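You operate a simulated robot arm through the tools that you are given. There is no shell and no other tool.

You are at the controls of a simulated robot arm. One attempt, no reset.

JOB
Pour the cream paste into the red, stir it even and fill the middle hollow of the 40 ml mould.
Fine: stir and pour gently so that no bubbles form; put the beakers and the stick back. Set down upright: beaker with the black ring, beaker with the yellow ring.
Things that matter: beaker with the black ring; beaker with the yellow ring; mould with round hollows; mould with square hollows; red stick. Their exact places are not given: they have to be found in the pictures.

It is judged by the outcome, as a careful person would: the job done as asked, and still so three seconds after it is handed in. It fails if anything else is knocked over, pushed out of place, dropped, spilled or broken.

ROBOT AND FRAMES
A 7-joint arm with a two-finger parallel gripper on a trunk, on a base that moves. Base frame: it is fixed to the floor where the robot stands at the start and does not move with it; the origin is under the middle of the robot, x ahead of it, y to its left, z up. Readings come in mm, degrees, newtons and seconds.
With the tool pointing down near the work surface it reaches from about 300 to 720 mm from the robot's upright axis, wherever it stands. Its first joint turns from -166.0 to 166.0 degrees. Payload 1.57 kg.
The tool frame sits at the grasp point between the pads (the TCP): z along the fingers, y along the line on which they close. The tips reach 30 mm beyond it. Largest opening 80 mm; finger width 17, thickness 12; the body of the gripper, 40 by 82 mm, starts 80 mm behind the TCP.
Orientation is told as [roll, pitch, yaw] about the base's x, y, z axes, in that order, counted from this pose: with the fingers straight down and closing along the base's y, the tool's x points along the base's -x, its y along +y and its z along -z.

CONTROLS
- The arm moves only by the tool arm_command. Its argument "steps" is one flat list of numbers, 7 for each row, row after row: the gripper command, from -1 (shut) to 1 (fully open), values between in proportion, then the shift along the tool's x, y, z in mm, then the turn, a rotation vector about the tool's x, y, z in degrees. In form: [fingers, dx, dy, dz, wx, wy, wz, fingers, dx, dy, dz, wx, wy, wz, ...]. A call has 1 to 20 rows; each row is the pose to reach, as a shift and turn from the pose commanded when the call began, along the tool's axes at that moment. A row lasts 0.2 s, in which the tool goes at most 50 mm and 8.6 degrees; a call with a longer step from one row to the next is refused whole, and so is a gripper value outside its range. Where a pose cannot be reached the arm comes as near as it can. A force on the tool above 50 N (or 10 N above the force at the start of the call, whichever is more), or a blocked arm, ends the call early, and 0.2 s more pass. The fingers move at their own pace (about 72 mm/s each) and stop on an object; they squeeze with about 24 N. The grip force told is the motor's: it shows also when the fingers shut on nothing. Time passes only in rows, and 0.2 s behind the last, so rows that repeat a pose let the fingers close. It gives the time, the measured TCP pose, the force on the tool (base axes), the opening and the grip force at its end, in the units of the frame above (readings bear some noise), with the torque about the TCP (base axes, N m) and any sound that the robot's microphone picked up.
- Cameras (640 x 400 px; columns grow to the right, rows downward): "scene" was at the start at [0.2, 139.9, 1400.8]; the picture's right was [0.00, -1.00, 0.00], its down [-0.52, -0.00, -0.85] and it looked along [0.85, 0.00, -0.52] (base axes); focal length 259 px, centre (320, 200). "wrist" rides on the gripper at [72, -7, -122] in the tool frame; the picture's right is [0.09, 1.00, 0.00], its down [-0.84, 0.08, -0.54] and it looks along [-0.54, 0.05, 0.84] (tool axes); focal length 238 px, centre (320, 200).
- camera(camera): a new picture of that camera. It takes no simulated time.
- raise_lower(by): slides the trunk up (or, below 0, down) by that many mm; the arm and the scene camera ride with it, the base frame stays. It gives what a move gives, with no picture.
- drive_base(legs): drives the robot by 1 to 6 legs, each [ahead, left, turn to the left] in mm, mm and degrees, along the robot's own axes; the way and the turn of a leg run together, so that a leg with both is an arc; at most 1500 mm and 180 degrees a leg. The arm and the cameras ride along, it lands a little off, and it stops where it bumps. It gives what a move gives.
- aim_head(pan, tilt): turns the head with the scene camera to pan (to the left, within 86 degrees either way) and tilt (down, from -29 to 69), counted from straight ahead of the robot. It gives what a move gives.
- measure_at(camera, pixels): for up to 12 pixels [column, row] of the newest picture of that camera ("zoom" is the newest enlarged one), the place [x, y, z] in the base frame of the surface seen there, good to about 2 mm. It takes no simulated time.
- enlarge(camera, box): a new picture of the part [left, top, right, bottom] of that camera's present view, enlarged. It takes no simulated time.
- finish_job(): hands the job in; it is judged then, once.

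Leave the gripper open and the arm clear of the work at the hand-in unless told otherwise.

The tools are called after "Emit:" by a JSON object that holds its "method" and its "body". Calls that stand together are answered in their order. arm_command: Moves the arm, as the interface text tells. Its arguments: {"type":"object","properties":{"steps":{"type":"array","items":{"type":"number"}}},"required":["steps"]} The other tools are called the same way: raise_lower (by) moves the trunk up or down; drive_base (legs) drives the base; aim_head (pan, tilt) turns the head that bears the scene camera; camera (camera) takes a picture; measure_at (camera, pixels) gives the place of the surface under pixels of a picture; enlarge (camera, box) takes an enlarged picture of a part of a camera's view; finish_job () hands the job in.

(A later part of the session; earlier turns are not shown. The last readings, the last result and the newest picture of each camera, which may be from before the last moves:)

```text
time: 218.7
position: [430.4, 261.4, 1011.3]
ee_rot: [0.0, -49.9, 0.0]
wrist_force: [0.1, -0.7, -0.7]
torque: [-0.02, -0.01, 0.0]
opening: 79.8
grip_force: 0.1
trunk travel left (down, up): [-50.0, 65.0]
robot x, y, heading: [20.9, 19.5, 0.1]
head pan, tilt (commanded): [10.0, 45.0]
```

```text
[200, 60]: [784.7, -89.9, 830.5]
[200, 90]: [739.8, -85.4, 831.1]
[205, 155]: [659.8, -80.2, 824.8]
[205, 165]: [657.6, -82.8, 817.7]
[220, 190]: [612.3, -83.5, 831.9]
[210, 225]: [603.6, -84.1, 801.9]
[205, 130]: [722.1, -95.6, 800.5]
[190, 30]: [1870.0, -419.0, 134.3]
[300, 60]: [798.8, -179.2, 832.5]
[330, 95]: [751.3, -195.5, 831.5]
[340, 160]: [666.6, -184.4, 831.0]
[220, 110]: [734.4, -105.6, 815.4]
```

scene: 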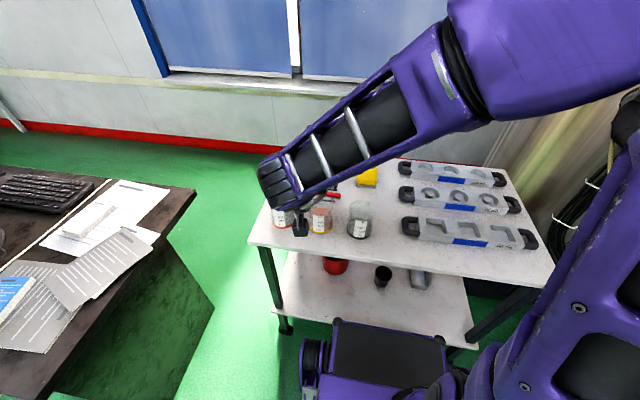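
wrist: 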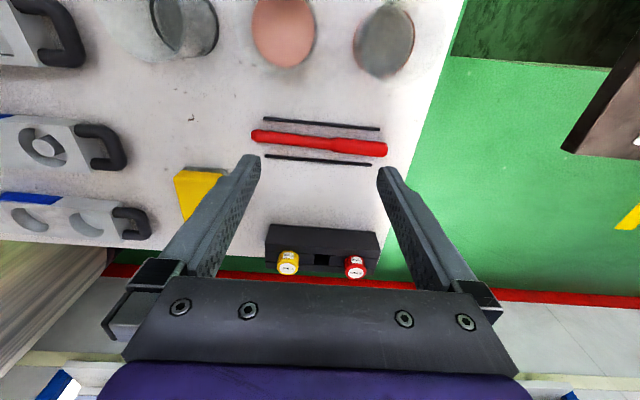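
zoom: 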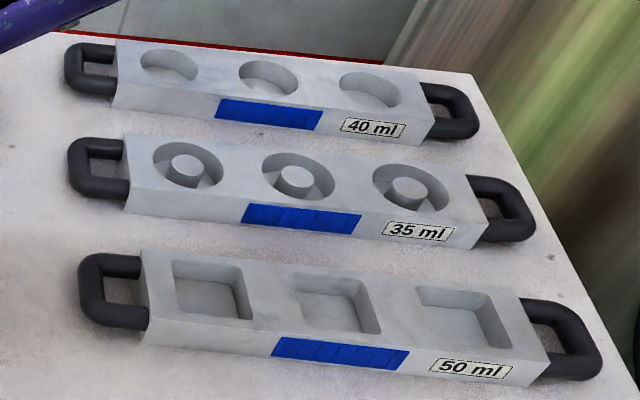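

The gap between the two moulds spans x≈674–733, so the tilted beaker's lower edge will hang in the gap with the lip about 28 mm above the 40 ml mould. Now I drive 15 mm ahead and 120 mm right.

Emit:
{"method": "drive_base", "body": {"legs": [[15, -120, 0]]}}

Emit:
{"method": "camera", "body": {"camera": "scene"}}

Emit:
{"method": "camera", "body": {"camera": "wrist"}}

```text
time: 220.5
position: [445.1, 142.1, 1011.2]
ee_rot: [0.0, -50.0, 0.2]
wrist_force: [-0.5, -1.0, 0.3]
torque: [-0.02, -0.02, 0.0]
opening: 80.1
grip_force: 0.0
trunk travel left (down, up): [-50.0, 65.0]
robot x, y, heading: [33.5, -100.9, 0.0]
head pan, tilt (commanded): [10.0, 45.0]
```

```text
taken
```

scene: 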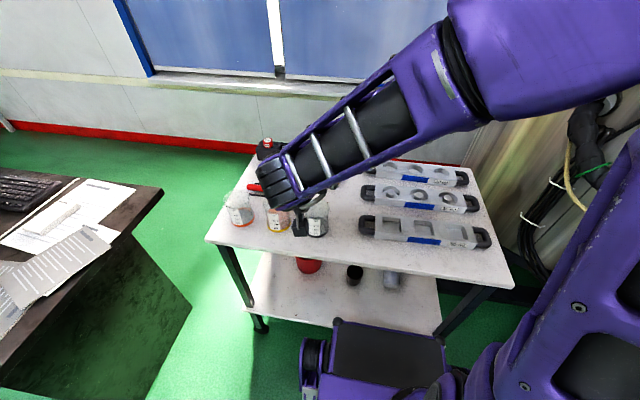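

```text
taken
```

wrist: 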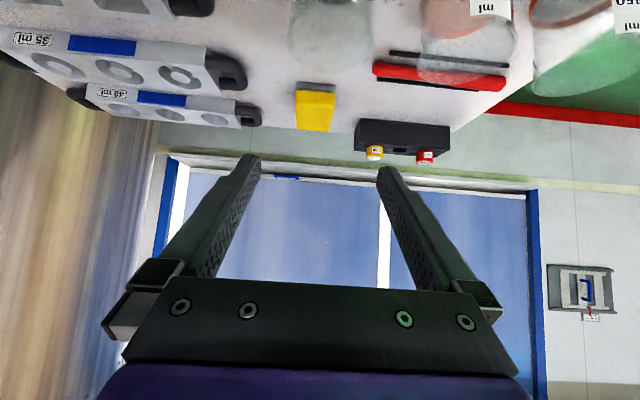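

I'll do a dry run of the whole carrying path with the empty hand first, to learn a route on which the elbow stays on the right. First to the lifting position of the yellow-ringed beaker.

Emit:
{"method": "arm_command", "body": {"steps": [1, 11, 16, -0.8, 0, -2.9, 0, 1, 22, 32, -1.5, 0, -5.7, 0, 1, 33, 48, -2.3, 0, -8.6, 0, 1, 44, 63, -3, 0, -11.4, 0, 1, 55.5, 79, -3.8, 0, -14.3, 0, 1, 66.5, 95, -4.6, 0, -17.1, 0, 1, 77.6, 111, -5.4, 0, -20, 0, 1, 77.6, 111, -5.4, 0, -20, 0]}}

Emit:
{"method": "camera", "body": {"camera": "scene"}}

```text
time: 222.3
position: [390.2, 253.8, 954.3]
ee_rot: [0.0, -70.0, 0.1]
wrist_force: [0.0, 0.4, 0.7]
torque: [-0.03, 0.01, 0.0]
opening: 79.9
grip_force: 0.1
trunk travel left (down, up): [-50.0, 65.0]
robot x, y, heading: [37.1, -99.7, 0.1]
head pan, tilt (commanded): [10.0, 45.0]
```

```text
taken
```

scene: 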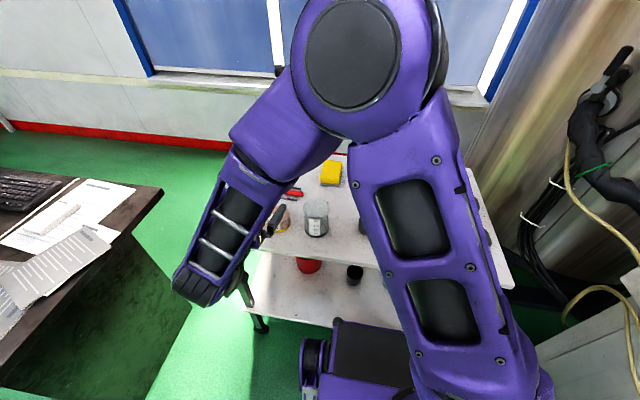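

Dry run, empty hand: across to in front of the 40 ml mould with the tool kept at pitch 20°.

Emit:
{"method": "arm_command", "body": {"steps": [1, -5.7, -20, 11.2, 0, 0, 0, 1, -11.5, -40, 22.4, 0, 0, 0, 1, -17.2, -60, 33.7, 0, 0, 0, 1, -22.9, -80, 44.9, 0, 0, 0, 1, -28.7, -100, 56.1, 0, 0, 0, 1, -34.4, -120, 67.3, 0, 0, 0, 1, -40.1, -140, 78.5, 0, 0, 0, 1, -45.8, -160, 89.8, 0, 0, 0, 1, -51.6, -180, 101, 0, 0, 0, 1, -57.3, -200, 112.2, 0, 0, 0]}}

Emit:
{"method": "camera", "body": {"camera": "scene"}}

Emit:
{"method": "arm_command", "body": {"steps": [1, -5.7, -20, 11.2, 0, 0, 0, 1, -11.5, -40, 22.4, 0, 0, 0, 1, -17.2, -60, 33.7, 0, 0, 0, 1, -22.9, -80, 44.9, 0, 0, 0, 1, -28.7, -100, 56.1, 0, 0, 0, 1, -34.4, -120, 67.3, 0, 0, 0, 1, -40.1, -140, 78.5, 0, 0, 0, 1, -45.8, -160, 89.8, 0, 0, 0, 1, -51.6, -180, 101, 0, 0, 0, 1, -57.3, -200, 112.2, 0, 0, 0]}}

Emit:
{"method": "camera", "body": {"camera": "scene"}}

```text
time: 224.5
position: [517.0, 53.3, 969.6]
ee_rot: [-0.2, -70.0, 0.2]
wrist_force: [-0.7, -0.8, -0.1]
torque: [0.01, 0.02, -0.01]
opening: 80.1
grip_force: 0.0
trunk travel left (down, up): [-50.0, 65.0]
robot x, y, heading: [38.0, -102.4, -0.4]
head pan, tilt (commanded): [10.0, 45.0]
```

```text
taken
```

scene: 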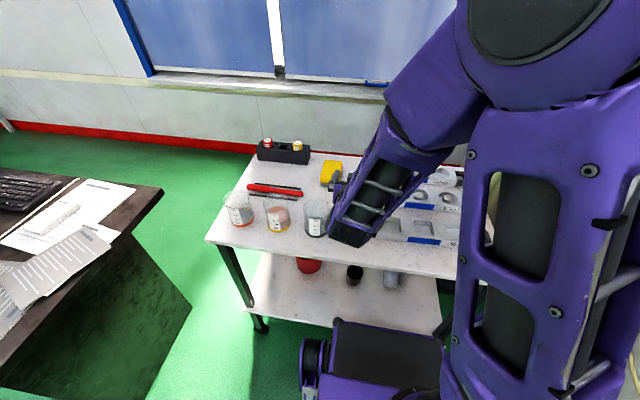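

```text
time: 226.7
position: [642.3, -146.0, 985.3]
ee_rot: [0.0, -70.0, 0.1]
wrist_force: [-0.6, -0.6, 0.2]
torque: [0.03, -0.04, 0.01]
opening: 80.1
grip_force: 0.0
trunk travel left (down, up): [-50.0, 65.0]
robot x, y, heading: [34.1, -102.4, -0.3]
head pan, tilt (commanded): [10.0, 45.0]
```

```text
taken
```

scene: 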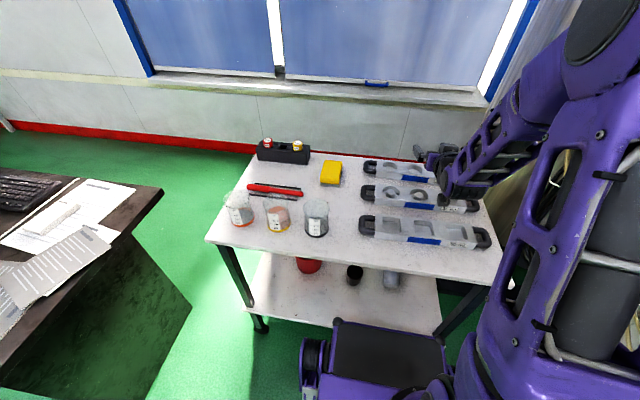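

Good, the elbow stays right and I can see the mould. Dry run of the tilt to the pouring pose.

Emit:
{"method": "arm_command", "body": {"steps": [1, 4.6, 0, 7, 0, 4.6, 0, 1, 9.1, 0, 14, 0, 9.2, 0, 1, 13.7, 0, 21, 0, 13.8, 0, 1, 18.2, 0, 28, 0, 18.3, 0, 1, 22.8, 0, 35, 0, 22.9, 0, 1, 27.4, 0, 42, 0, 27.5, 0, 1, 31.9, 0, 49, 0, 32.1, 0, 1, 36.5, 0, 56, 0, 36.7, 0, 1, 41, 0, 63, 0, 41.3, 0, 1, 45.6, 0, 70, 0, 45.8, 0, 1, 50.1, 0, 77, 0, 50.4, 0, 1, 54.7, 0, 83.8, 0, 55, 0, 1, 54.7, 0, 83.8, 0, 55, 0]}}

Emit:
{"method": "camera", "body": {"camera": "scene"}}

Emit:
{"method": "camera", "body": {"camera": "wrist"}}

```text
time: 229.5
position: [702.9, -145.8, 906.1]
ee_rot: [0.0, -15.0, 0.2]
wrist_force: [0.3, 0.7, 0.8]
torque: [0.0, -0.02, 0.02]
opening: 80.2
grip_force: 0.0
trunk travel left (down, up): [-50.0, 65.0]
robot x, y, heading: [38.8, -97.8, -0.4]
head pan, tilt (commanded): [10.0, 45.0]
```

```text
taken
```

scene: 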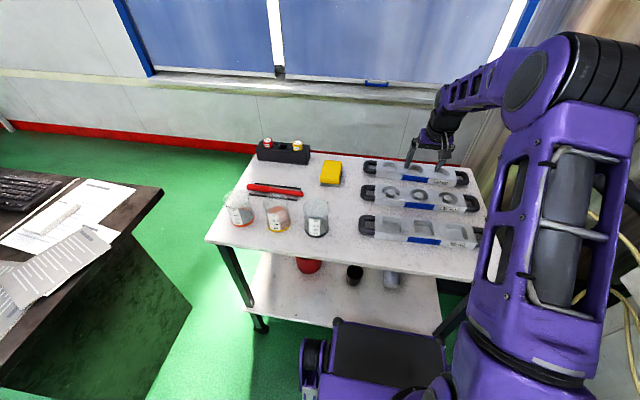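

```text
taken
```

wrist: 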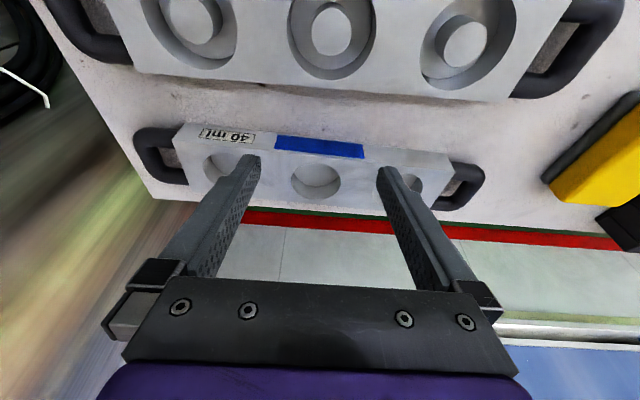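

The pouring pose is good. Dry run back: return to pitch 20° in front of the mould.

Emit:
{"method": "arm_command", "body": {"steps": [1, 3.2, 0, -7.7, 0, -4.6, 0, 1, 6.3, 0, -15.3, 0, -9.2, 0, 1, 9.5, 0, -23, 0, -13.8, 0, 1, 12.7, 0, -30.7, 0, -18.3, 0, 1, 15.8, 0, -38.3, 0, -22.9, 0, 1, 19, 0, -46, 0, -27.5, 0, 1, 22.2, 0, -53.7, 0, -32.1, 0, 1, 25.3, 0, -61.3, 0, -36.7, 0, 1, 28.5, 0, -69, 0, -41.3, 0, 1, 31.7, 0, -76.7, 0, -45.8, 0, 1, 34.8, 0, -84.3, 0, -50.4, 0, 1, 38, 0, -92, 0, -55, 0, 1, 38, 0, -92, 0, -55, 0]}}

Emit:
{"method": "camera", "body": {"camera": "scene"}}

```text
time: 232.3
position: [642.4, -145.3, 984.3]
ee_rot: [0.0, -70.0, 0.0]
wrist_force: [0.3, 1.0, -0.4]
torque: [0.0, 0.0, 0.01]
opening: 80.0
grip_force: 0.0
trunk travel left (down, up): [-50.0, 65.0]
robot x, y, heading: [33.8, -102.4, 0.0]
head pan, tilt (commanded): [10.0, 45.0]
```

```text
taken
```

scene: 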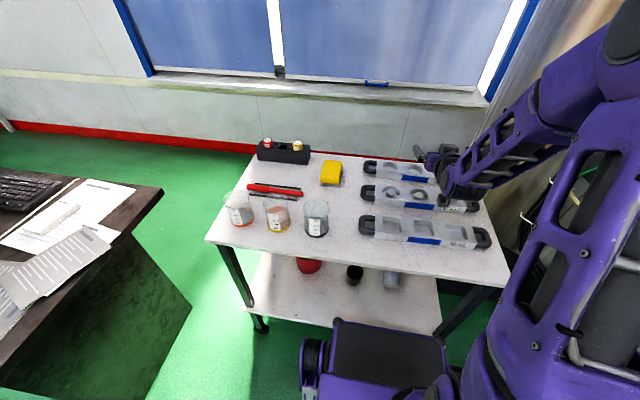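

Elbow still on the right. Now the way back left, in two stages.

Emit:
{"method": "arm_command", "body": {"steps": [1, 5.7, 20, -11.2, 0, 0, 0, 1, 11.5, 40, -22.4, 0, 0, 0, 1, 17.2, 60, -33.7, 0, 0, 0, 1, 22.9, 80, -44.9, 0, 0, 0, 1, 28.7, 100, -56.1, 0, 0, 0, 1, 34.4, 120, -67.3, 0, 0, 0, 1, 40.1, 140, -78.5, 0, 0, 0, 1, 45.8, 160, -89.8, 0, 0, 0, 1, 51.6, 180, -101, 0, 0, 0, 1, 57.3, 200, -112.2, 0, 0, 0]}}

Emit:
{"method": "camera", "body": {"camera": "scene"}}

Emit:
{"method": "arm_command", "body": {"steps": [1, 5.7, 20, -11.2, 0, 0, 0, 1, 11.5, 40, -22.4, 0, 0, 0, 1, 17.2, 60, -33.7, 0, 0, 0, 1, 22.9, 80, -44.9, 0, 0, 0, 1, 28.7, 100, -56.1, 0, 0, 0, 1, 34.4, 120, -67.3, 0, 0, 0, 1, 40.1, 140, -78.5, 0, 0, 0, 1, 45.8, 160, -89.8, 0, 0, 0, 1, 51.6, 180, -101, 0, 0, 0, 1, 57.3, 200, -112.2, 0, 0, 0]}}

Emit:
{"method": "camera", "body": {"camera": "scene"}}

```text
time: 234.5
position: [515.7, 52.8, 969.7]
ee_rot: [0.1, -70.0, 0.1]
wrist_force: [0.7, 0.0, 0.2]
torque: [-0.02, -0.02, 0.03]
opening: 80.0
grip_force: 0.1
trunk travel left (down, up): [-50.0, 65.0]
robot x, y, heading: [32.3, -98.7, -0.2]
head pan, tilt (commanded): [10.0, 45.0]
```

```text
taken
```

scene: 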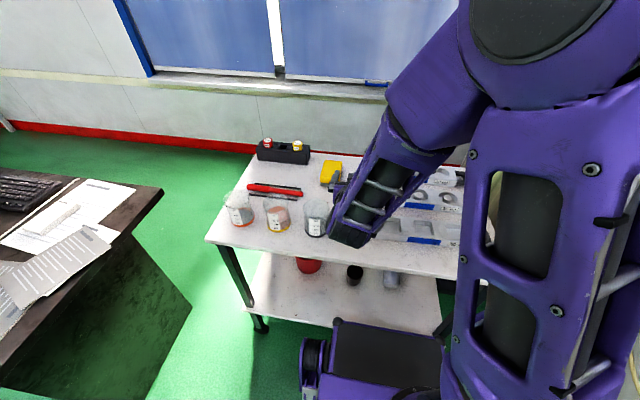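

```text
time: 236.7
position: [391.0, 253.8, 953.5]
ee_rot: [0.1, -69.9, 0.1]
wrist_force: [-0.1, -1.6, 0.6]
torque: [0.02, 0.03, 0.03]
opening: 80.1
grip_force: 0.2
trunk travel left (down, up): [-50.0, 65.0]
robot x, y, heading: [36.0, -101.1, -0.1]
head pan, tilt (commanded): [10.0, 45.0]
```

```text
taken
```

scene: 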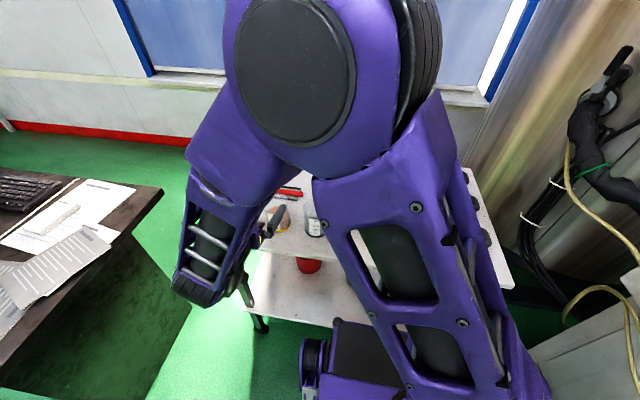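

The route works both ways with the elbow on the right. Now for real: down to the pre-grasp point in front of the yellow-ringed beaker.

Emit:
{"method": "arm_command", "body": {"steps": [1, 11.5, 0, 1.5, 0, 0, 0, 1, 23, 0, 3, 0, 0, 0, 1, 34.5, 0, 4.5, 0, 0, 0, 1, 46, 0, 6, 0, 0, 0, 1, 57, 0, 7.5, 0, 0, 0, 1, 68.6, 0, 9, 0, 0, 0, 1, 68.6, 0, 9, 0, 0, 0]}}

Emit:
{"method": "camera", "body": {"camera": "wrist"}}

```text
time: 238.3
position: [375.5, 253.1, 886.9]
ee_rot: [0.0, -70.0, 0.2]
wrist_force: [0.7, 0.5, -0.7]
torque: [0.03, 0.02, 0.02]
opening: 79.7
grip_force: 0.0
trunk travel left (down, up): [-50.0, 65.0]
robot x, y, heading: [35.2, -101.2, -0.1]
head pan, tilt (commanded): [10.0, 45.0]
```

```text
taken
```

wrist: 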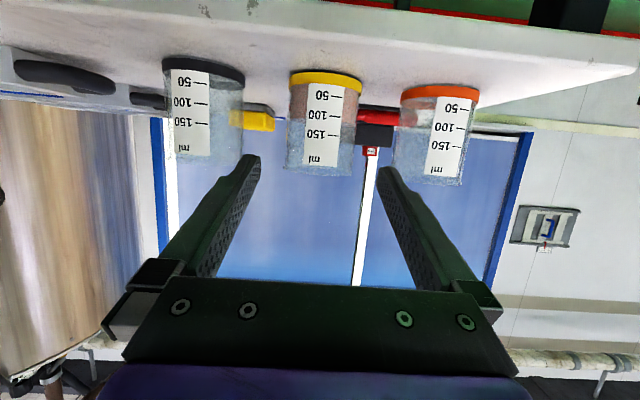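

Emit:
{"method": "measure_at", "body": {"camera": "wrist", "pixels": [[292, 80], [359, 83], [325, 82], [320, 120], [300, 150], [345, 160], [325, 75]]}}

Emit:
{"method": "enlarge", "body": {"camera": "wrist", "box": [260, 55, 400, 190]}}

```text
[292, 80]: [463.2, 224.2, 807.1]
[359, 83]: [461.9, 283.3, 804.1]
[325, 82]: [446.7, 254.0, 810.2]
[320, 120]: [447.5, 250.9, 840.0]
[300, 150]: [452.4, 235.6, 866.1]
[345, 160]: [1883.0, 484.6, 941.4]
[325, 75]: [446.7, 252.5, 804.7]
```

```text
2.96 times, centred on (330, 122) of wrist
```

zoom: 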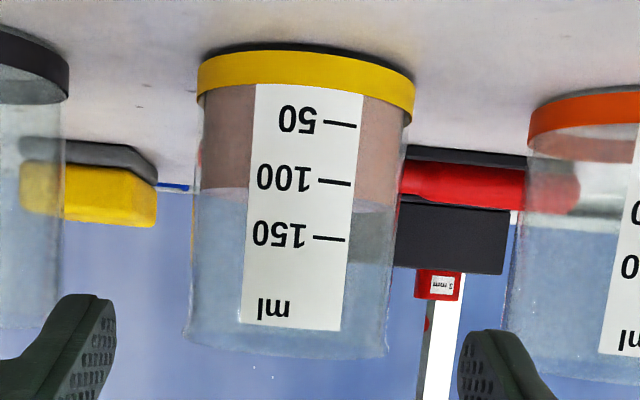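

Centred within 1 mm; the paste reads a little above 100 ml. Approaching to the grip depth with open fingers.

Emit:
{"method": "arm_command", "body": {"steps": [1, 0.2, 0.6, 15, 0, 0, 0, 1, 0.3, 0.6, 30, 0, 0, 0, 1, 0.4, 0.6, 45, 0, 0, 0, 1, 0.5, 0.6, 60, 0, 0, 0, 1, 0.6, 0.6, 75, 0, 0, 0, 1, 0.6, 0.6, 88, 0, 0, 0, 1, 0.6, 0.6, 98, 0, 0, 0, 1, 0.6, 0.6, 105, 0, 0, 0, 1, 0.6, 0.6, 105, 0, 0, 0]}}

Emit:
{"method": "camera", "body": {"camera": "wrist"}}

```text
time: 240.3
position: [473.6, 254.0, 849.5]
ee_rot: [0.1, -69.9, 0.2]
wrist_force: [-0.1, -0.2, 0.5]
torque: [0.04, 0.02, -0.01]
opening: 79.8
grip_force: 0.0
trunk travel left (down, up): [-50.0, 65.0]
robot x, y, heading: [34.8, -100.8, -0.1]
head pan, tilt (commanded): [10.0, 45.0]
```

```text
taken
```

wrist: 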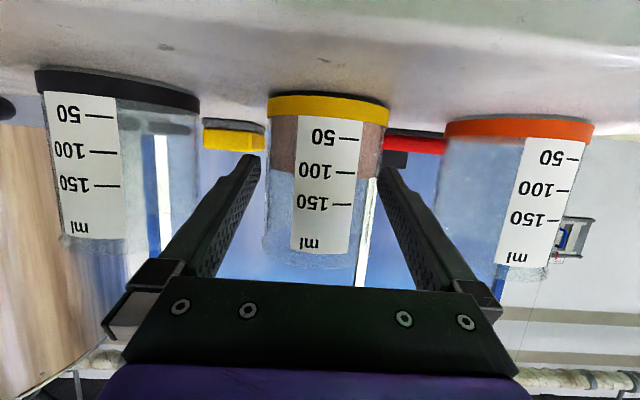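

In place. Closing and letting the grip settle.

Emit:
{"method": "arm_command", "body": {"steps": [0.7, 0, 0, 0, 0, 0, 0, 0, 0, 0, 0, 0, 0, 0, -1, 0, 0, 0, 0, 0, 0, -1, 0, 0, 0, 0, 0, 0, -1, 0, 0, 0, 0, 0, 0, -1, 0, 0, 0, 0, 0, 0, -1, 0, 0, 0, 0, 0, 0, -1, 0, 0, 0, 0, 0, 0, -1, 0, 0, 0, 0, 0, 0]}}

Emit:
{"method": "camera", "body": {"camera": "wrist"}}

Emit:
{"method": "measure_at", "body": {"camera": "wrist", "pixels": [[325, 115], [320, 172], [318, 204], [310, 243], [325, 105]]}}

```text
time: 242.3
position: [473.8, 253.4, 849.4]
ee_rot: [0.0, -70.1, 0.1]
wrist_force: [1.0, 0.6, -0.5]
torque: [-0.01, 0.0, 0.02]
opening: 68.9
grip_force: 24.0
trunk travel left (down, up): [-50.0, 65.0]
robot x, y, heading: [35.7, -99.8, -0.1]
head pan, tilt (commanded): [10.0, 45.0]
```

```text
taken
```

wrist: 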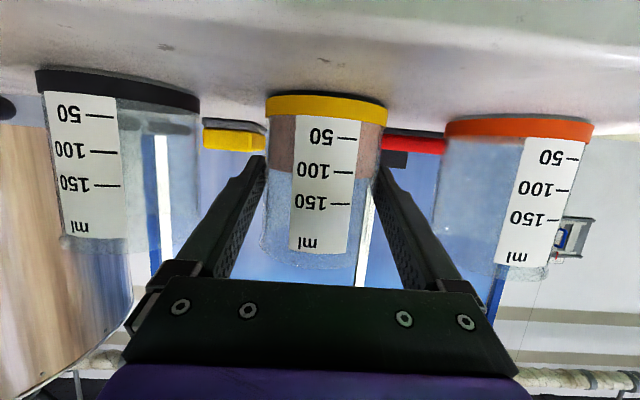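

```text
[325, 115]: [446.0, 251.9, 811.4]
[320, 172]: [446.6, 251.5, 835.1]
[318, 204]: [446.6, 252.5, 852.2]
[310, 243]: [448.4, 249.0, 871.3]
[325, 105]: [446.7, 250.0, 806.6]
```

Gripped at 68.9 mm. Slow trial lift of 12 mm.

Emit:
{"method": "arm_command", "body": {"steps": [-1, -0.9, 0, -0.3, 0, 0, 0, -1, -1.9, 0, -0.7, 0, 0, 0, -1, -3.3, 0, -1.2, 0, 0, 0, -1, -4.7, 0, -1.7, 0, 0, 0, -1, -6.6, 0, -2.4, 0, 0, 0, -1, -8.5, 0, -3.1, 0, 0, 0, -1, -10.3, 0, -3.8, 0, 0, 0, -1, -11.3, 0, -4.1, 0, 0, 0, -1, -11.3, 0, -4.1, 0, 0, 0]}}

Emit:
{"method": "camera", "body": {"camera": "wrist"}}

Emit:
{"method": "measure_at", "body": {"camera": "wrist", "pixels": [[325, 115], [320, 172], [318, 204], [310, 243], [325, 105]]}}

```text
time: 244.3
position: [473.6, 253.4, 862.6]
ee_rot: [0.0, -69.9, 0.2]
wrist_force: [-0.4, -0.5, -3.0]
torque: [0.01, 0.0, 0.0]
opening: 69.4
grip_force: 23.7
trunk travel left (down, up): [-50.0, 65.0]
robot x, y, heading: [33.2, -100.4, -0.3]
head pan, tilt (commanded): [10.0, 45.0]
```

```text
taken
```

wrist: 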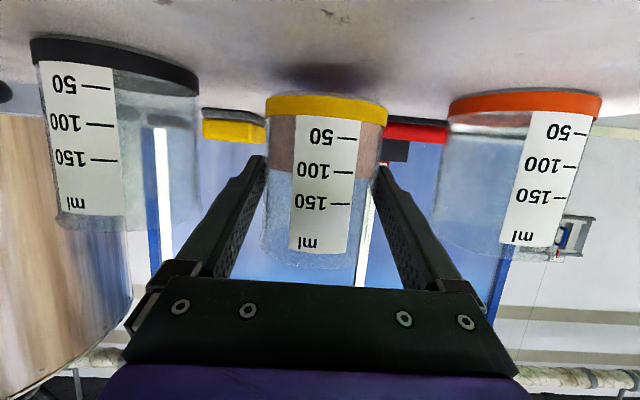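

```text
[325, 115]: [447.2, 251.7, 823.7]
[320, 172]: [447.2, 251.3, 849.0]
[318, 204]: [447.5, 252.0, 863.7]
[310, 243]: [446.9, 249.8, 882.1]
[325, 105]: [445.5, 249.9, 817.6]
```

No slip; it carries about 3 N. Lifting on, slowly.

Emit:
{"method": "arm_command", "body": {"steps": [-1, -2, 0, -0.7, 0, 0, 0, -1, -6, 0, -2.2, 0, 0, 0, -1, -11, 0, -4, 0, 0, 0, -1, -18, 0, -6.6, 0, 0, 0, -1, -25, 0, -9.1, 0, 0, 0, -1, -33, 0, -12, 0, 0, 0, -1, -41, 0, -14.9, 0, 0, 0, -1, -49, 0, -17.8, 0, 0, 0, -1, -57, 0, -20.7, 0, 0, 0, -1, -65, 0, -23.7, 0, 0, 0, -1, -73, 0, -26.6, 0, 0, 0, -1, -81, 0, -29.5, 0, 0, 0, -1, -89, 0, -32.4, 0, 0, 0, -1, -96, 0, -34.9, 0, 0, 0, -1, -101, 0, -36.8, 0, 0, 0, -1, -103.4, 0, -37.6, 0, 0, 0, -1, -103.4, 0, -37.6, 0, 0, 0]}}

Emit:
{"method": "camera", "body": {"camera": "wrist"}}

Emit:
{"method": "camera", "body": {"camera": "scene"}}

```text
time: 247.9
position: [473.6, 254.2, 971.0]
ee_rot: [0.0, -69.9, 0.1]
wrist_force: [0.6, -0.3, -1.6]
torque: [-0.02, 0.03, 0.03]
opening: 69.3
grip_force: 24.1
trunk travel left (down, up): [-50.0, 65.0]
robot x, y, heading: [30.4, -99.8, -0.2]
head pan, tilt (commanded): [10.0, 45.0]
```

```text
taken
```

wrist: 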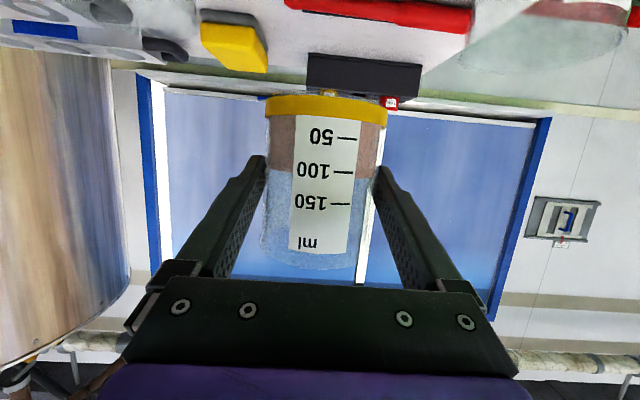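

```text
taken
```

scene: 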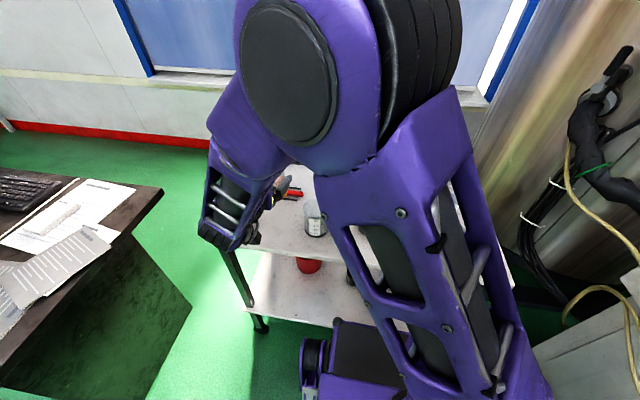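

Held firmly. Carrying it level toward the right, first stage.

Emit:
{"method": "arm_command", "body": {"steps": [-1, -0.6, -5, 0.9, 0, 0, 0, -1, -1.7, -15, 2.7, 0, 0, 0, -1, -3.2, -28, 5.1, 0, 0, 0, -1, -5, -44, 8, 0, 0, 0, -1, -6.8, -60, 10.9, 0, 0, 0, -1, -8.6, -76, 13.8, 0, 0, 0, -1, -10.4, -92, 16.7, 0, 0, 0, -1, -12.2, -108, 19.6, 0, 0, 0, -1, -14.1, -124, 22.5, 0, 0, 0, -1, -15.9, -140, 25.4, 0, 0, 0, -1, -17.7, -156, 28.3, 0, 0, 0, -1, -19.4, -171, 31, 0, 0, 0, -1, -20.9, -184, 33.3, 0, 0, 0, -1, -22, -194, 35.1, 0, 0, 0, -1, -22.8, -201, 36.4, 0, 0, 0, -1, -22.8, -201, 36.4, 0, 0, 0]}}

Emit:
{"method": "camera", "body": {"camera": "wrist"}}

Emit:
{"method": "camera", "body": {"camera": "scene"}}

```text
time: 251.3
position: [516.9, 53.1, 981.1]
ee_rot: [0.0, -70.0, 0.2]
wrist_force: [-0.2, -0.4, -1.8]
torque: [-0.01, -0.01, 0.02]
opening: 69.1
grip_force: 24.1
trunk travel left (down, up): [-50.0, 65.0]
robot x, y, heading: [33.7, -101.4, -0.2]
head pan, tilt (commanded): [10.0, 45.0]
```

```text
taken
```

wrist: 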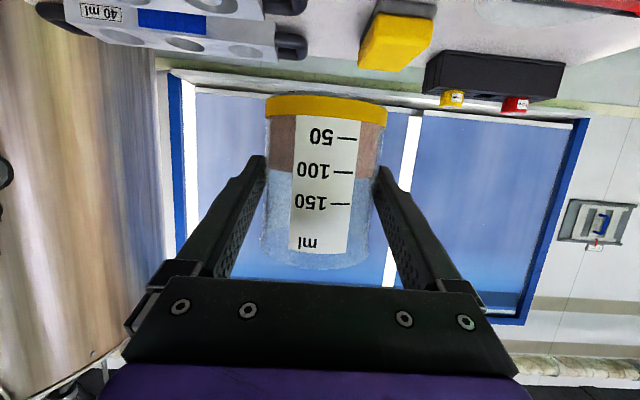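

```text
taken
```

scene: 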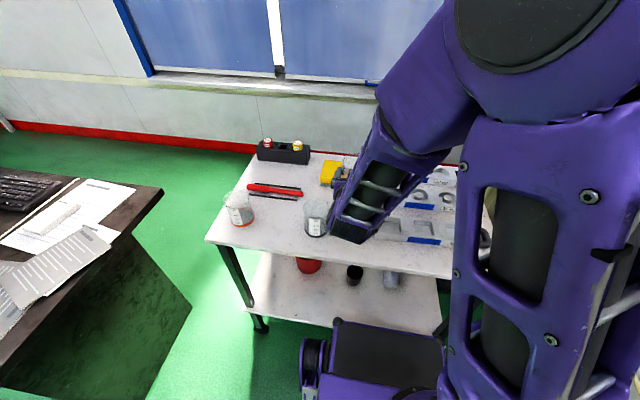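

Second stage, to in front of the 40 ml mould.

Emit:
{"method": "arm_command", "body": {"steps": [-1, -1.3, -5, 2.9, 0, 0, 0, -1, -3.9, -15, 8.6, 0, 0, 0, -1, -7.2, -28, 16.1, 0, 0, 0, -1, -11.3, -44, 25.3, 0, 0, 0, -1, -15.4, -60, 34.5, 0, 0, 0, -1, -19.5, -76, 43.7, 0, 0, 0, -1, -23.7, -92, 52.9, 0, 0, 0, -1, -27.8, -108, 62, 0, 0, 0, -1, -31.9, -124, 71.2, 0, 0, 0, -1, -36, -140, 80.4, 0, 0, 0, -1, -40.1, -156, 89.6, 0, 0, 0, -1, -44, -171, 98.2, 0, 0, 0, -1, -47.3, -184, 105.7, 0, 0, 0, -1, -49.9, -194, 111.5, 0, 0, 0, -1, -51.2, -199, 114.4, 0, 0, 0, -1, -51.2, -199, 114.4, 0, 0, 0]}}

Emit:
{"method": "camera", "body": {"camera": "scene"}}

Emit:
{"method": "camera", "body": {"camera": "wrist"}}

```text
time: 254.7
position: [641.0, -146.3, 990.2]
ee_rot: [0.0, -69.9, 0.1]
wrist_force: [0.5, -0.2, -2.0]
torque: [0.01, 0.01, 0.01]
opening: 69.2
grip_force: 24.5
trunk travel left (down, up): [-50.0, 65.0]
robot x, y, heading: [35.8, -102.0, 0.2]
head pan, tilt (commanded): [10.0, 45.0]
```

```text
taken
```

scene: 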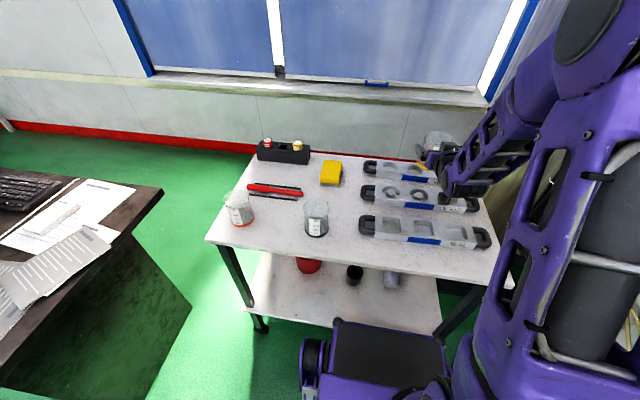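

```text
taken
```

wrist: 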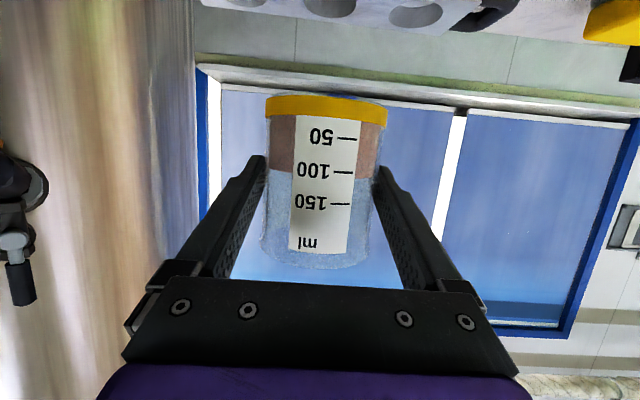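

In position. Now a slow tilt to 50°, short of flowing, with the lip about 65 mm above the mould.

Emit:
{"method": "arm_command", "body": {"steps": [-1, 2.5, 0, 3.3, 0, 2, 0, -1, 6.3, 0, 8.3, 0, 5, 0, -1, 11, 0, 14.5, 0, 8.8, 0, -1, 16, 0, 20.7, 0, 12.5, 0, -1, 21, 0, 27.3, 0, 16.5, 0, -1, 26, 0, 34, 0, 20.5, 0, -1, 31, 0, 40.5, 0, 24.5, 0, -1, 36, 0, 47, 0, 28.5, 0, -1, 41, 0, 53.7, 0, 32.5, 0, -1, 46, 0, 60.3, 0, 36.5, 0, -1, 51, 0, 66.9, 0, 40.5, 0, -1, 56, 0, 73, 0, 44.2, 0, -1, 60, 0, 78.5, 0, 47.5, 0, -1, 63.3, 0, 82.6, 0, 50, 0, -1, 63.3, 0, 82.6, 0, 50, 0]}}

Emit:
{"method": "camera", "body": {"camera": "scene"}}

Emit:
{"method": "camera", "body": {"camera": "wrist"}}

Emit:
{"method": "enlarge", "body": {"camera": "scene", "box": [370, 110, 490, 220]}}

```text
time: 257.9
position: [698.0, -146.5, 901.0]
ee_rot: [0.0, -19.9, 0.0]
wrist_force: [-0.4, -0.5, -1.6]
torque: [0.03, -0.04, 0.03]
opening: 69.2
grip_force: 23.7
trunk travel left (down, up): [-50.0, 65.0]
robot x, y, heading: [35.4, -102.2, -0.2]
head pan, tilt (commanded): [10.0, 45.0]
```

```text
taken
```

scene: 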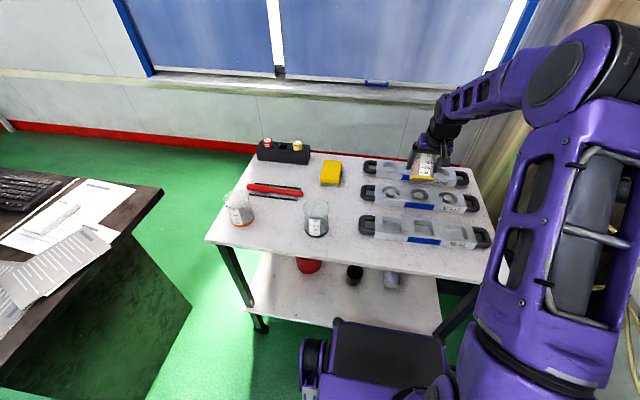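

```text
taken
```

wrist: 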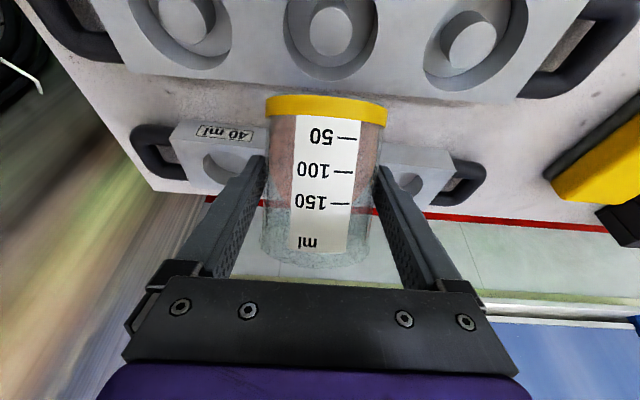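

```text
3.64 times, centred on (430, 165) of scene
```

zoom: 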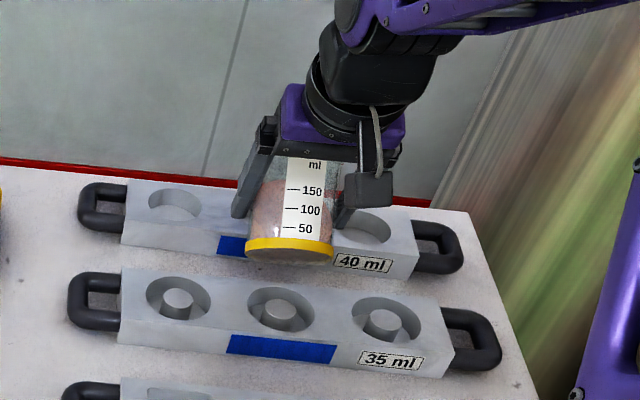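

The lip is at about (756, -146, 893). I bring it down to z≈860 over the middle hollow while tilting to 56°.

Emit:
{"method": "arm_command", "body": {"steps": [-1, 0.1, 0.1, 3.6, 0, 0.7, 0, -1, 0.2, 0.2, 7.3, 0, 1.5, 0, -1, 0.3, 0.3, 10.9, 0, 2.2, 0, -1, 0.4, 0.4, 14.5, 0, 3, 0, -1, 0.5, 0.5, 18.1, 0, 3.7, 0, -1, 0.6, 0.5, 21.8, 0, 4.5, 0, -1, 0.7, 0.5, 25.4, 0, 5.2, 0, -1, 0.7, 0.5, 29, 0, 6, 0, -1, 0.7, 0.5, 29, 0, 6, 0]}}

Emit:
{"method": "enlarge", "body": {"camera": "scene", "box": [370, 110, 490, 220]}}

Emit:
{"method": "camera", "body": {"camera": "wrist"}}

```text
time: 259.9
position: [704.8, -145.2, 873.5]
ee_rot: [0.1, -14.0, 0.1]
wrist_force: [-0.8, 0.7, -1.8]
torque: [0.02, -0.02, 0.0]
opening: 68.9
grip_force: 24.1
trunk travel left (down, up): [-50.0, 65.0]
robot x, y, heading: [37.6, -101.6, -0.0]
head pan, tilt (commanded): [10.0, 45.0]
```

```text
3.64 times, centred on (430, 165) of scene
```

zoom: 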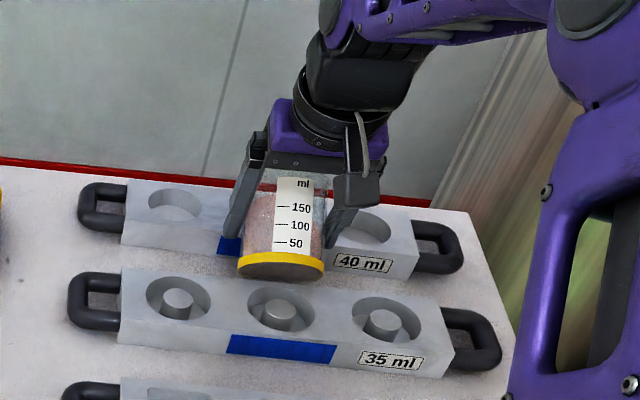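

```text
taken
```

wrist: 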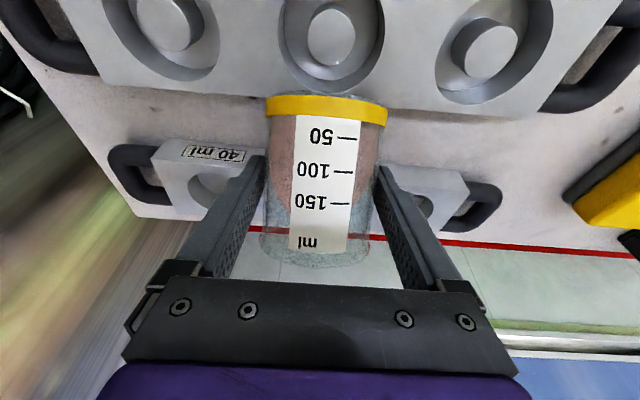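

Lip at about (761, -145, 860), nothing flows yet. Slow tilt to 60° about the lip and a short wait.

Emit:
{"method": "arm_command", "body": {"steps": [-1, -0.5, 0, -0.4, 0, 0.5, 0, -1, -1, 0, -0.8, 0, 1, 0, -1, -1.5, 0, -1.2, 0, 1.5, 0, -1, -2, 0, -1.6, 0, 2, 0, -1, -2.5, 0, -1.9, 0, 2.5, 0, -1, -3, 0, -2.3, 0, 3, 0, -1, -3.5, 0, -2.7, 0, 3.5, 0, -1, -3.9, 0, -3.1, 0, 4, 0, -1, -3.9, 0, -3.1, 0, 4, 0, -1, -3.9, 0, -3.1, 0, 4, 0, -1, -3.9, 0, -3.1, 0, 4, 0]}}

Emit:
{"method": "enlarge", "body": {"camera": "scene", "box": [395, 135, 475, 205]}}

Emit:
{"method": "enlarge", "body": {"camera": "wrist", "box": [230, 80, 430, 290]}}

```text
time: 262.3
position: [710.6, -145.7, 879.0]
ee_rot: [0.0, -9.9, 0.1]
wrist_force: [-0.4, -0.3, -1.5]
torque: [0.03, 0.0, -0.01]
opening: 69.1
grip_force: 23.9
trunk travel left (down, up): [-50.0, 65.0]
robot x, y, heading: [33.7, -98.2, -0.2]
head pan, tilt (commanded): [10.0, 45.0]
```

```text
5.71 times, centred on (435, 170) of scene
```

zoom: 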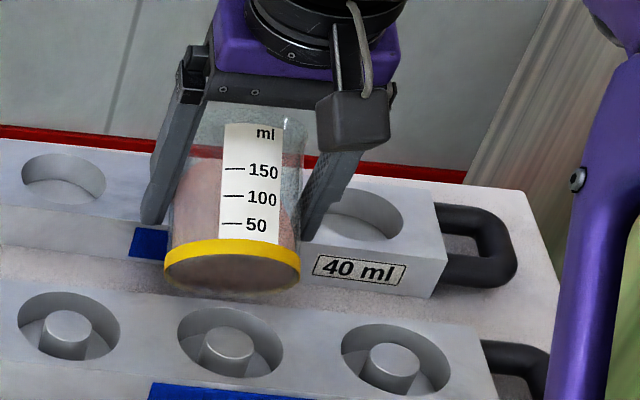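

```text
1.90 times, centred on (330, 185) of wrist
```

zoom: 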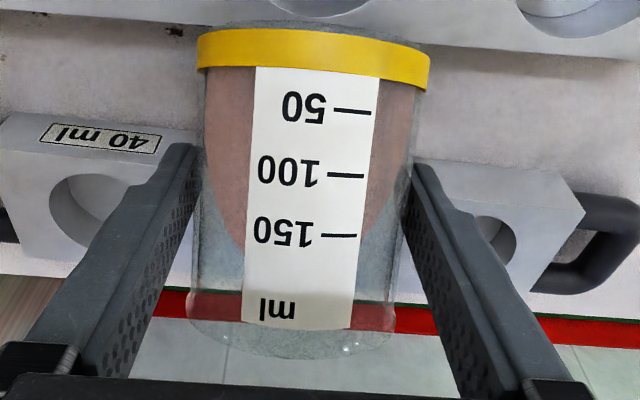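

At 60° the lip is at about (766, -146, 861). Let me zoom in closely to see whether paste flows into the hollow.

Emit:
{"method": "enlarge", "body": {"camera": "scene", "box": [412, 145, 452, 185]}}

Emit:
{"method": "enlarge", "body": {"camera": "wrist", "box": [260, 180, 400, 275]}}

```text
10.00 times, centred on (432, 165) of scene
```

zoom: 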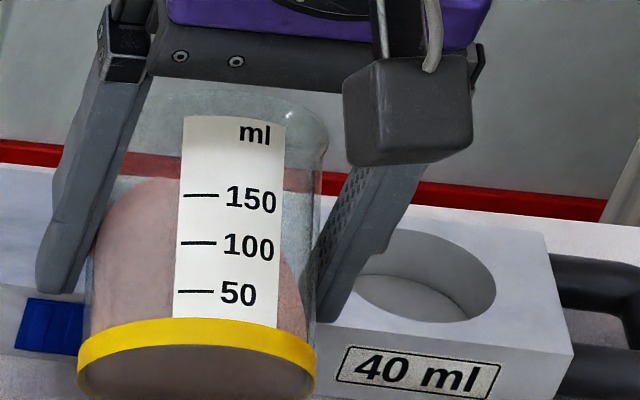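

```text
4.21 times, centred on (330, 228) of wrist
```

zoom: 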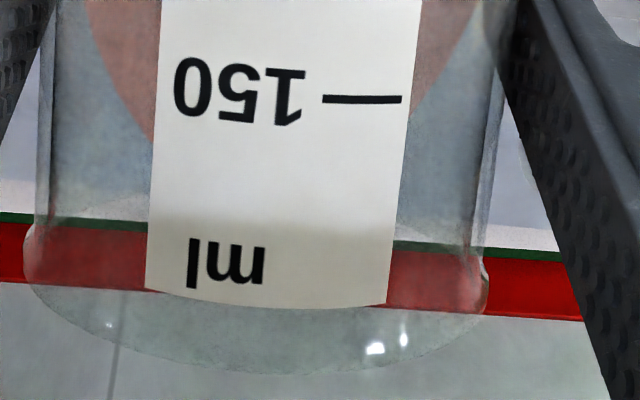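

The paste nears the lip. Two more degrees, slowly, and look again.

Emit:
{"method": "arm_command", "body": {"steps": [-1, -0.25, 0, -0.45, 0, 0.5, 0, -1, -0.5, 0, -0.9, 0, 1, 0, -1, -0.7, 0, -1.3, 0, 1.5, 0, -1, -1, 0, -1.8, 0, 2, 0, -1, -1, 0, -1.8, 0, 2, 0, -1, -1, 0, -1.8, 0, 2, 0, -1, -1, 0, -1.8, 0, 2, 0, -1, -1, 0, -1.8, 0, 2, 0]}}

Emit:
{"method": "enlarge", "body": {"camera": "scene", "box": [412, 145, 452, 185]}}

Emit:
{"method": "enlarge", "body": {"camera": "wrist", "box": [230, 80, 430, 290]}}

```text
time: 264.1
position: [710.7, -144.1, 880.8]
ee_rot: [0.0, -7.8, 0.1]
wrist_force: [0.4, 0.4, -1.3]
torque: [0.0, 0.0, -0.03]
opening: 69.0
grip_force: 24.0
trunk travel left (down, up): [-50.0, 65.0]
robot x, y, heading: [35.1, -101.1, -0.1]
head pan, tilt (commanded): [10.0, 45.0]
```

```text
10.00 times, centred on (432, 165) of scene
```

zoom: 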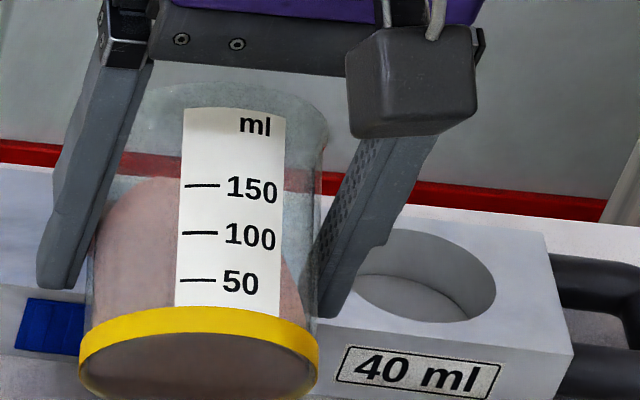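

```text
1.90 times, centred on (330, 185) of wrist
```

zoom: 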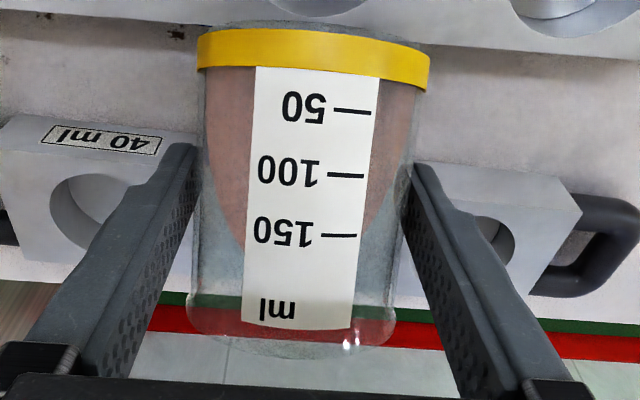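

I can't see the hollow behind the beaker. I'll tilt back 15° about the lip so the flow stops, wait, and rise straight up so any drop still falls in the hollow, then look underneath.

Emit:
{"method": "arm_command", "body": {"steps": [-1, 0.9, 0, 2.3, 0, -2.5, 0, -1, 1.9, 0, 4.6, 0, -5, 0, -1, 2.8, 0, 7, 0, -7.5, 0, -1, 3.6, 0, 9.4, 0, -10, 0, -1, 4.4, 0, 11.8, 0, -12.5, 0, -1, 5.2, 0, 14.3, 0, -15, 0, -1, 5.2, 0, 14.3, 0, -15, 0, -1, 5.2, 0, 14.3, 0, -15, 0, -1, 5.2, 0, 14.3, 0, -15, 0, -1, 5.2, 0, 14.3, 0, -15, 0, -1, 4, 0, 5, 0, -15, 0, -1, 2, 0, -9, 0, -15, 0, -1, 0, 0, -24, 0, -15, 0, -1, -2, 0, -39, 0, -15, 0, -1, -4, 0, -54, 0, -15, 0, -1, -6, 0, -68, 0, -15, 0, -1, -7.7, 0, -79.8, 0, -15, 0, -1, -7.7, 0, -79.8, 0, -15, 0]}}

Emit:
{"method": "enlarge", "body": {"camera": "scene", "box": [380, 110, 480, 200]}}

Emit:
{"method": "camera", "body": {"camera": "wrist"}}

```text
time: 267.9
position: [707.7, -144.5, 959.9]
ee_rot: [0.0, -22.9, 0.1]
wrist_force: [0.0, 0.5, -1.1]
torque: [-0.01, 0.01, -0.01]
opening: 69.3
grip_force: 24.1
trunk travel left (down, up): [-50.0, 65.0]
robot x, y, heading: [33.8, -101.8, -0.3]
head pan, tilt (commanded): [10.0, 45.0]
```

```text
4.44 times, centred on (430, 155) of scene
```

zoom: 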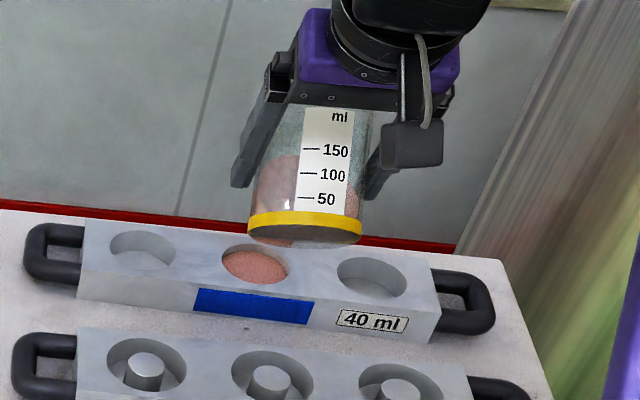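

```text
taken
```

wrist: 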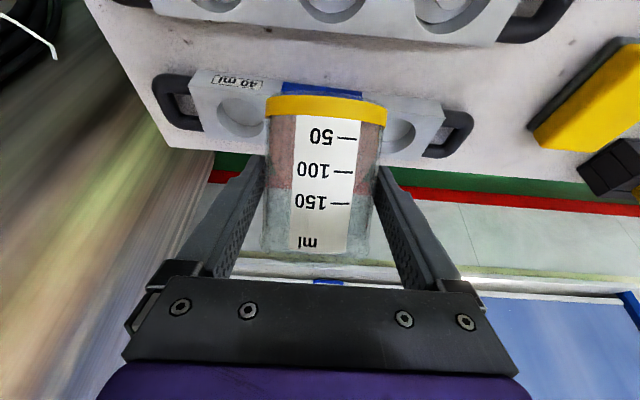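

The middle hollow now holds paste, nothing spilled. I'll zoom in and measure its level.

Emit:
{"method": "enlarge", "body": {"camera": "scene", "box": [425, 158, 455, 180]}}

Emit:
{"method": "measure_at", "body": {"camera": "zoom", "pixels": [[180, 180], [230, 200], [200, 150], [150, 150], [250, 240], [100, 120], [60, 200], [320, 260], [200, 100], [300, 180]]}}

```text
16.00 times, centred on (440, 169) of scene
```

zoom: 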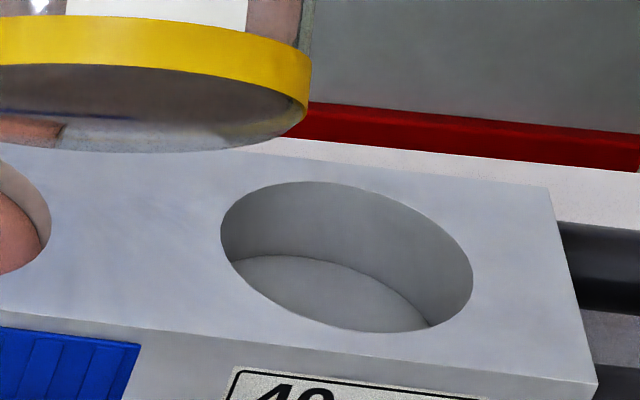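

```text
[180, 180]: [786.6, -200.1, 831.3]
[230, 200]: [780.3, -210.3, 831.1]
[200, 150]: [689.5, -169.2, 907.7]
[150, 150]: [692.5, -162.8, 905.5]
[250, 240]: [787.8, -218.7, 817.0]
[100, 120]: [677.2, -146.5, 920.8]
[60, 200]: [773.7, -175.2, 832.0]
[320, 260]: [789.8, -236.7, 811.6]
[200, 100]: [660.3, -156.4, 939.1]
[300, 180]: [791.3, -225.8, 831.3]
```

Emit:
{"method": "enlarge", "body": {"camera": "scene", "box": [400, 158, 430, 178]}}

Emit:
{"method": "measure_at", "body": {"camera": "zoom", "pixels": [[320, 220], [260, 200], [380, 220], [320, 250], [320, 190], [180, 240], [450, 280], [300, 300], [280, 230], [360, 240]]}}

```text
16.00 times, centred on (415, 168) of scene
```

zoom: 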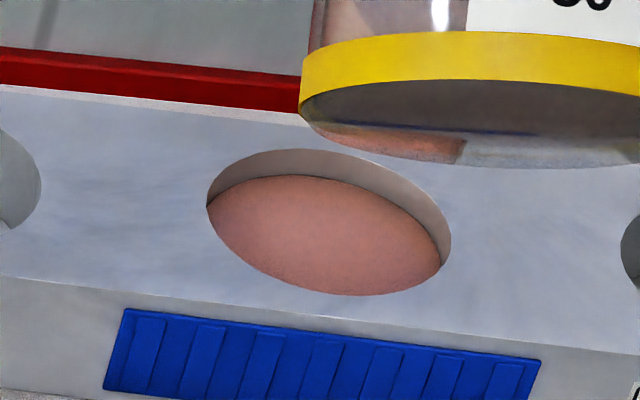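

```text
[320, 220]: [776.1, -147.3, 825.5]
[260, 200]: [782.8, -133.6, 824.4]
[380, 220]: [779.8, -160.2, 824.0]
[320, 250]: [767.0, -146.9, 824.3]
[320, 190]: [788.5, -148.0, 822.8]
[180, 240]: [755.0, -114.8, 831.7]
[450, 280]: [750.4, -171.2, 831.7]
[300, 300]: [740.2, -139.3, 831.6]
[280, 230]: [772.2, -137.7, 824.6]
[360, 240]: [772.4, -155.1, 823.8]
```

The hollow is about 63% full: level z≈824 against the top at 831.6, so roughly 15 ml are still needed. I go down again and tilt slowly to 63.5°.

Emit:
{"method": "arm_command", "body": {"steps": [-1, 2.2, 0, 5.2, 0, 0, 0, -1, 6.6, 0, 15.6, 0, 0, 0, -1, 11.7, 0, 27.7, 0, 0, 0, -1, 17.2, 0, 40.7, 0, 0, 0, -1, 22.7, 0, 53.7, 0, 0, 0, -1, 28.2, 0, 66.7, 0, 0, 0, -1, 32.9, 0, 77.9, 0, 0, 0, -1, 36.6, 0, 86.6, 0, 0, 0, -1, 35.5, 0, 84.6, 0, 2.25, 0, -1, 34.3, 0, 82.6, 0, 4.5, 0, -1, 33.1, 0, 80.7, 0, 6.75, 0, -1, 31.8, 0, 78.8, 0, 9, 0, -1, 30.4, 0, 77, 0, 11.25, 0, -1, 28.9, 0, 75.2, 0, 13.5, 0, -1, 28.6, 0, 74.9, 0, 14, 0, -1, 28.2, 0, 74.5, 0, 14.5, 0, -1, 27.9, 0, 74.1, 0, 15, 0, -1, 27.6, 0, 73.7, 0, 15.5, 0, -1, 27.2, 0, 73.4, 0, 16, 0, -1, 26.9, 0, 73, 0, 16.5, 0]}}

Emit:
{"method": "arm_command", "body": {"steps": [-1, 0, 0, 0, 0, 0, 0, -1, 0, 0, 0, 0, 0, 0, -1, 0, 0, 0, 0, 0, 0]}}

Emit:
{"method": "enlarge", "body": {"camera": "scene", "box": [390, 130, 470, 200]}}

```text
time: 272.1
position: [711.8, -146.0, 883.1]
ee_rot: [0.0, -6.6, 0.1]
wrist_force: [-0.7, -0.2, -1.3]
torque: [0.02, -0.01, 0.02]
opening: 69.1
grip_force: 23.6
trunk travel left (down, up): [-50.0, 65.0]
robot x, y, heading: [37.9, -101.5, -0.1]
head pan, tilt (commanded): [10.0, 45.0]
```

```text
time: 272.9
position: [711.5, -145.1, 881.4]
ee_rot: [0.0, -6.6, 0.1]
wrist_force: [0.6, 0.4, -1.5]
torque: [0.03, -0.01, 0.02]
opening: 68.9
grip_force: 23.7
trunk travel left (down, up): [-50.0, 65.0]
robot x, y, heading: [34.6, -96.9, 0.1]
head pan, tilt (commanded): [10.0, 45.0]
```

```text
5.71 times, centred on (430, 165) of scene
```

zoom: 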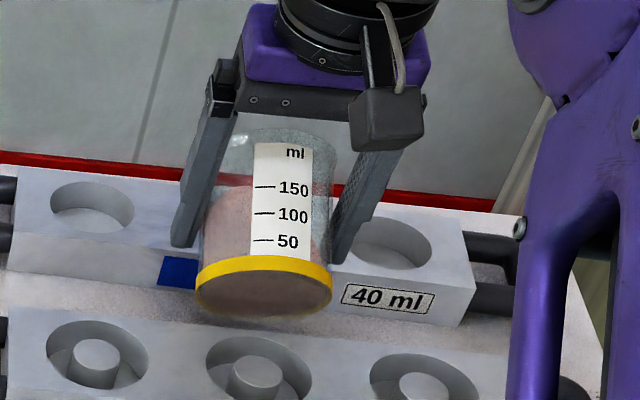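

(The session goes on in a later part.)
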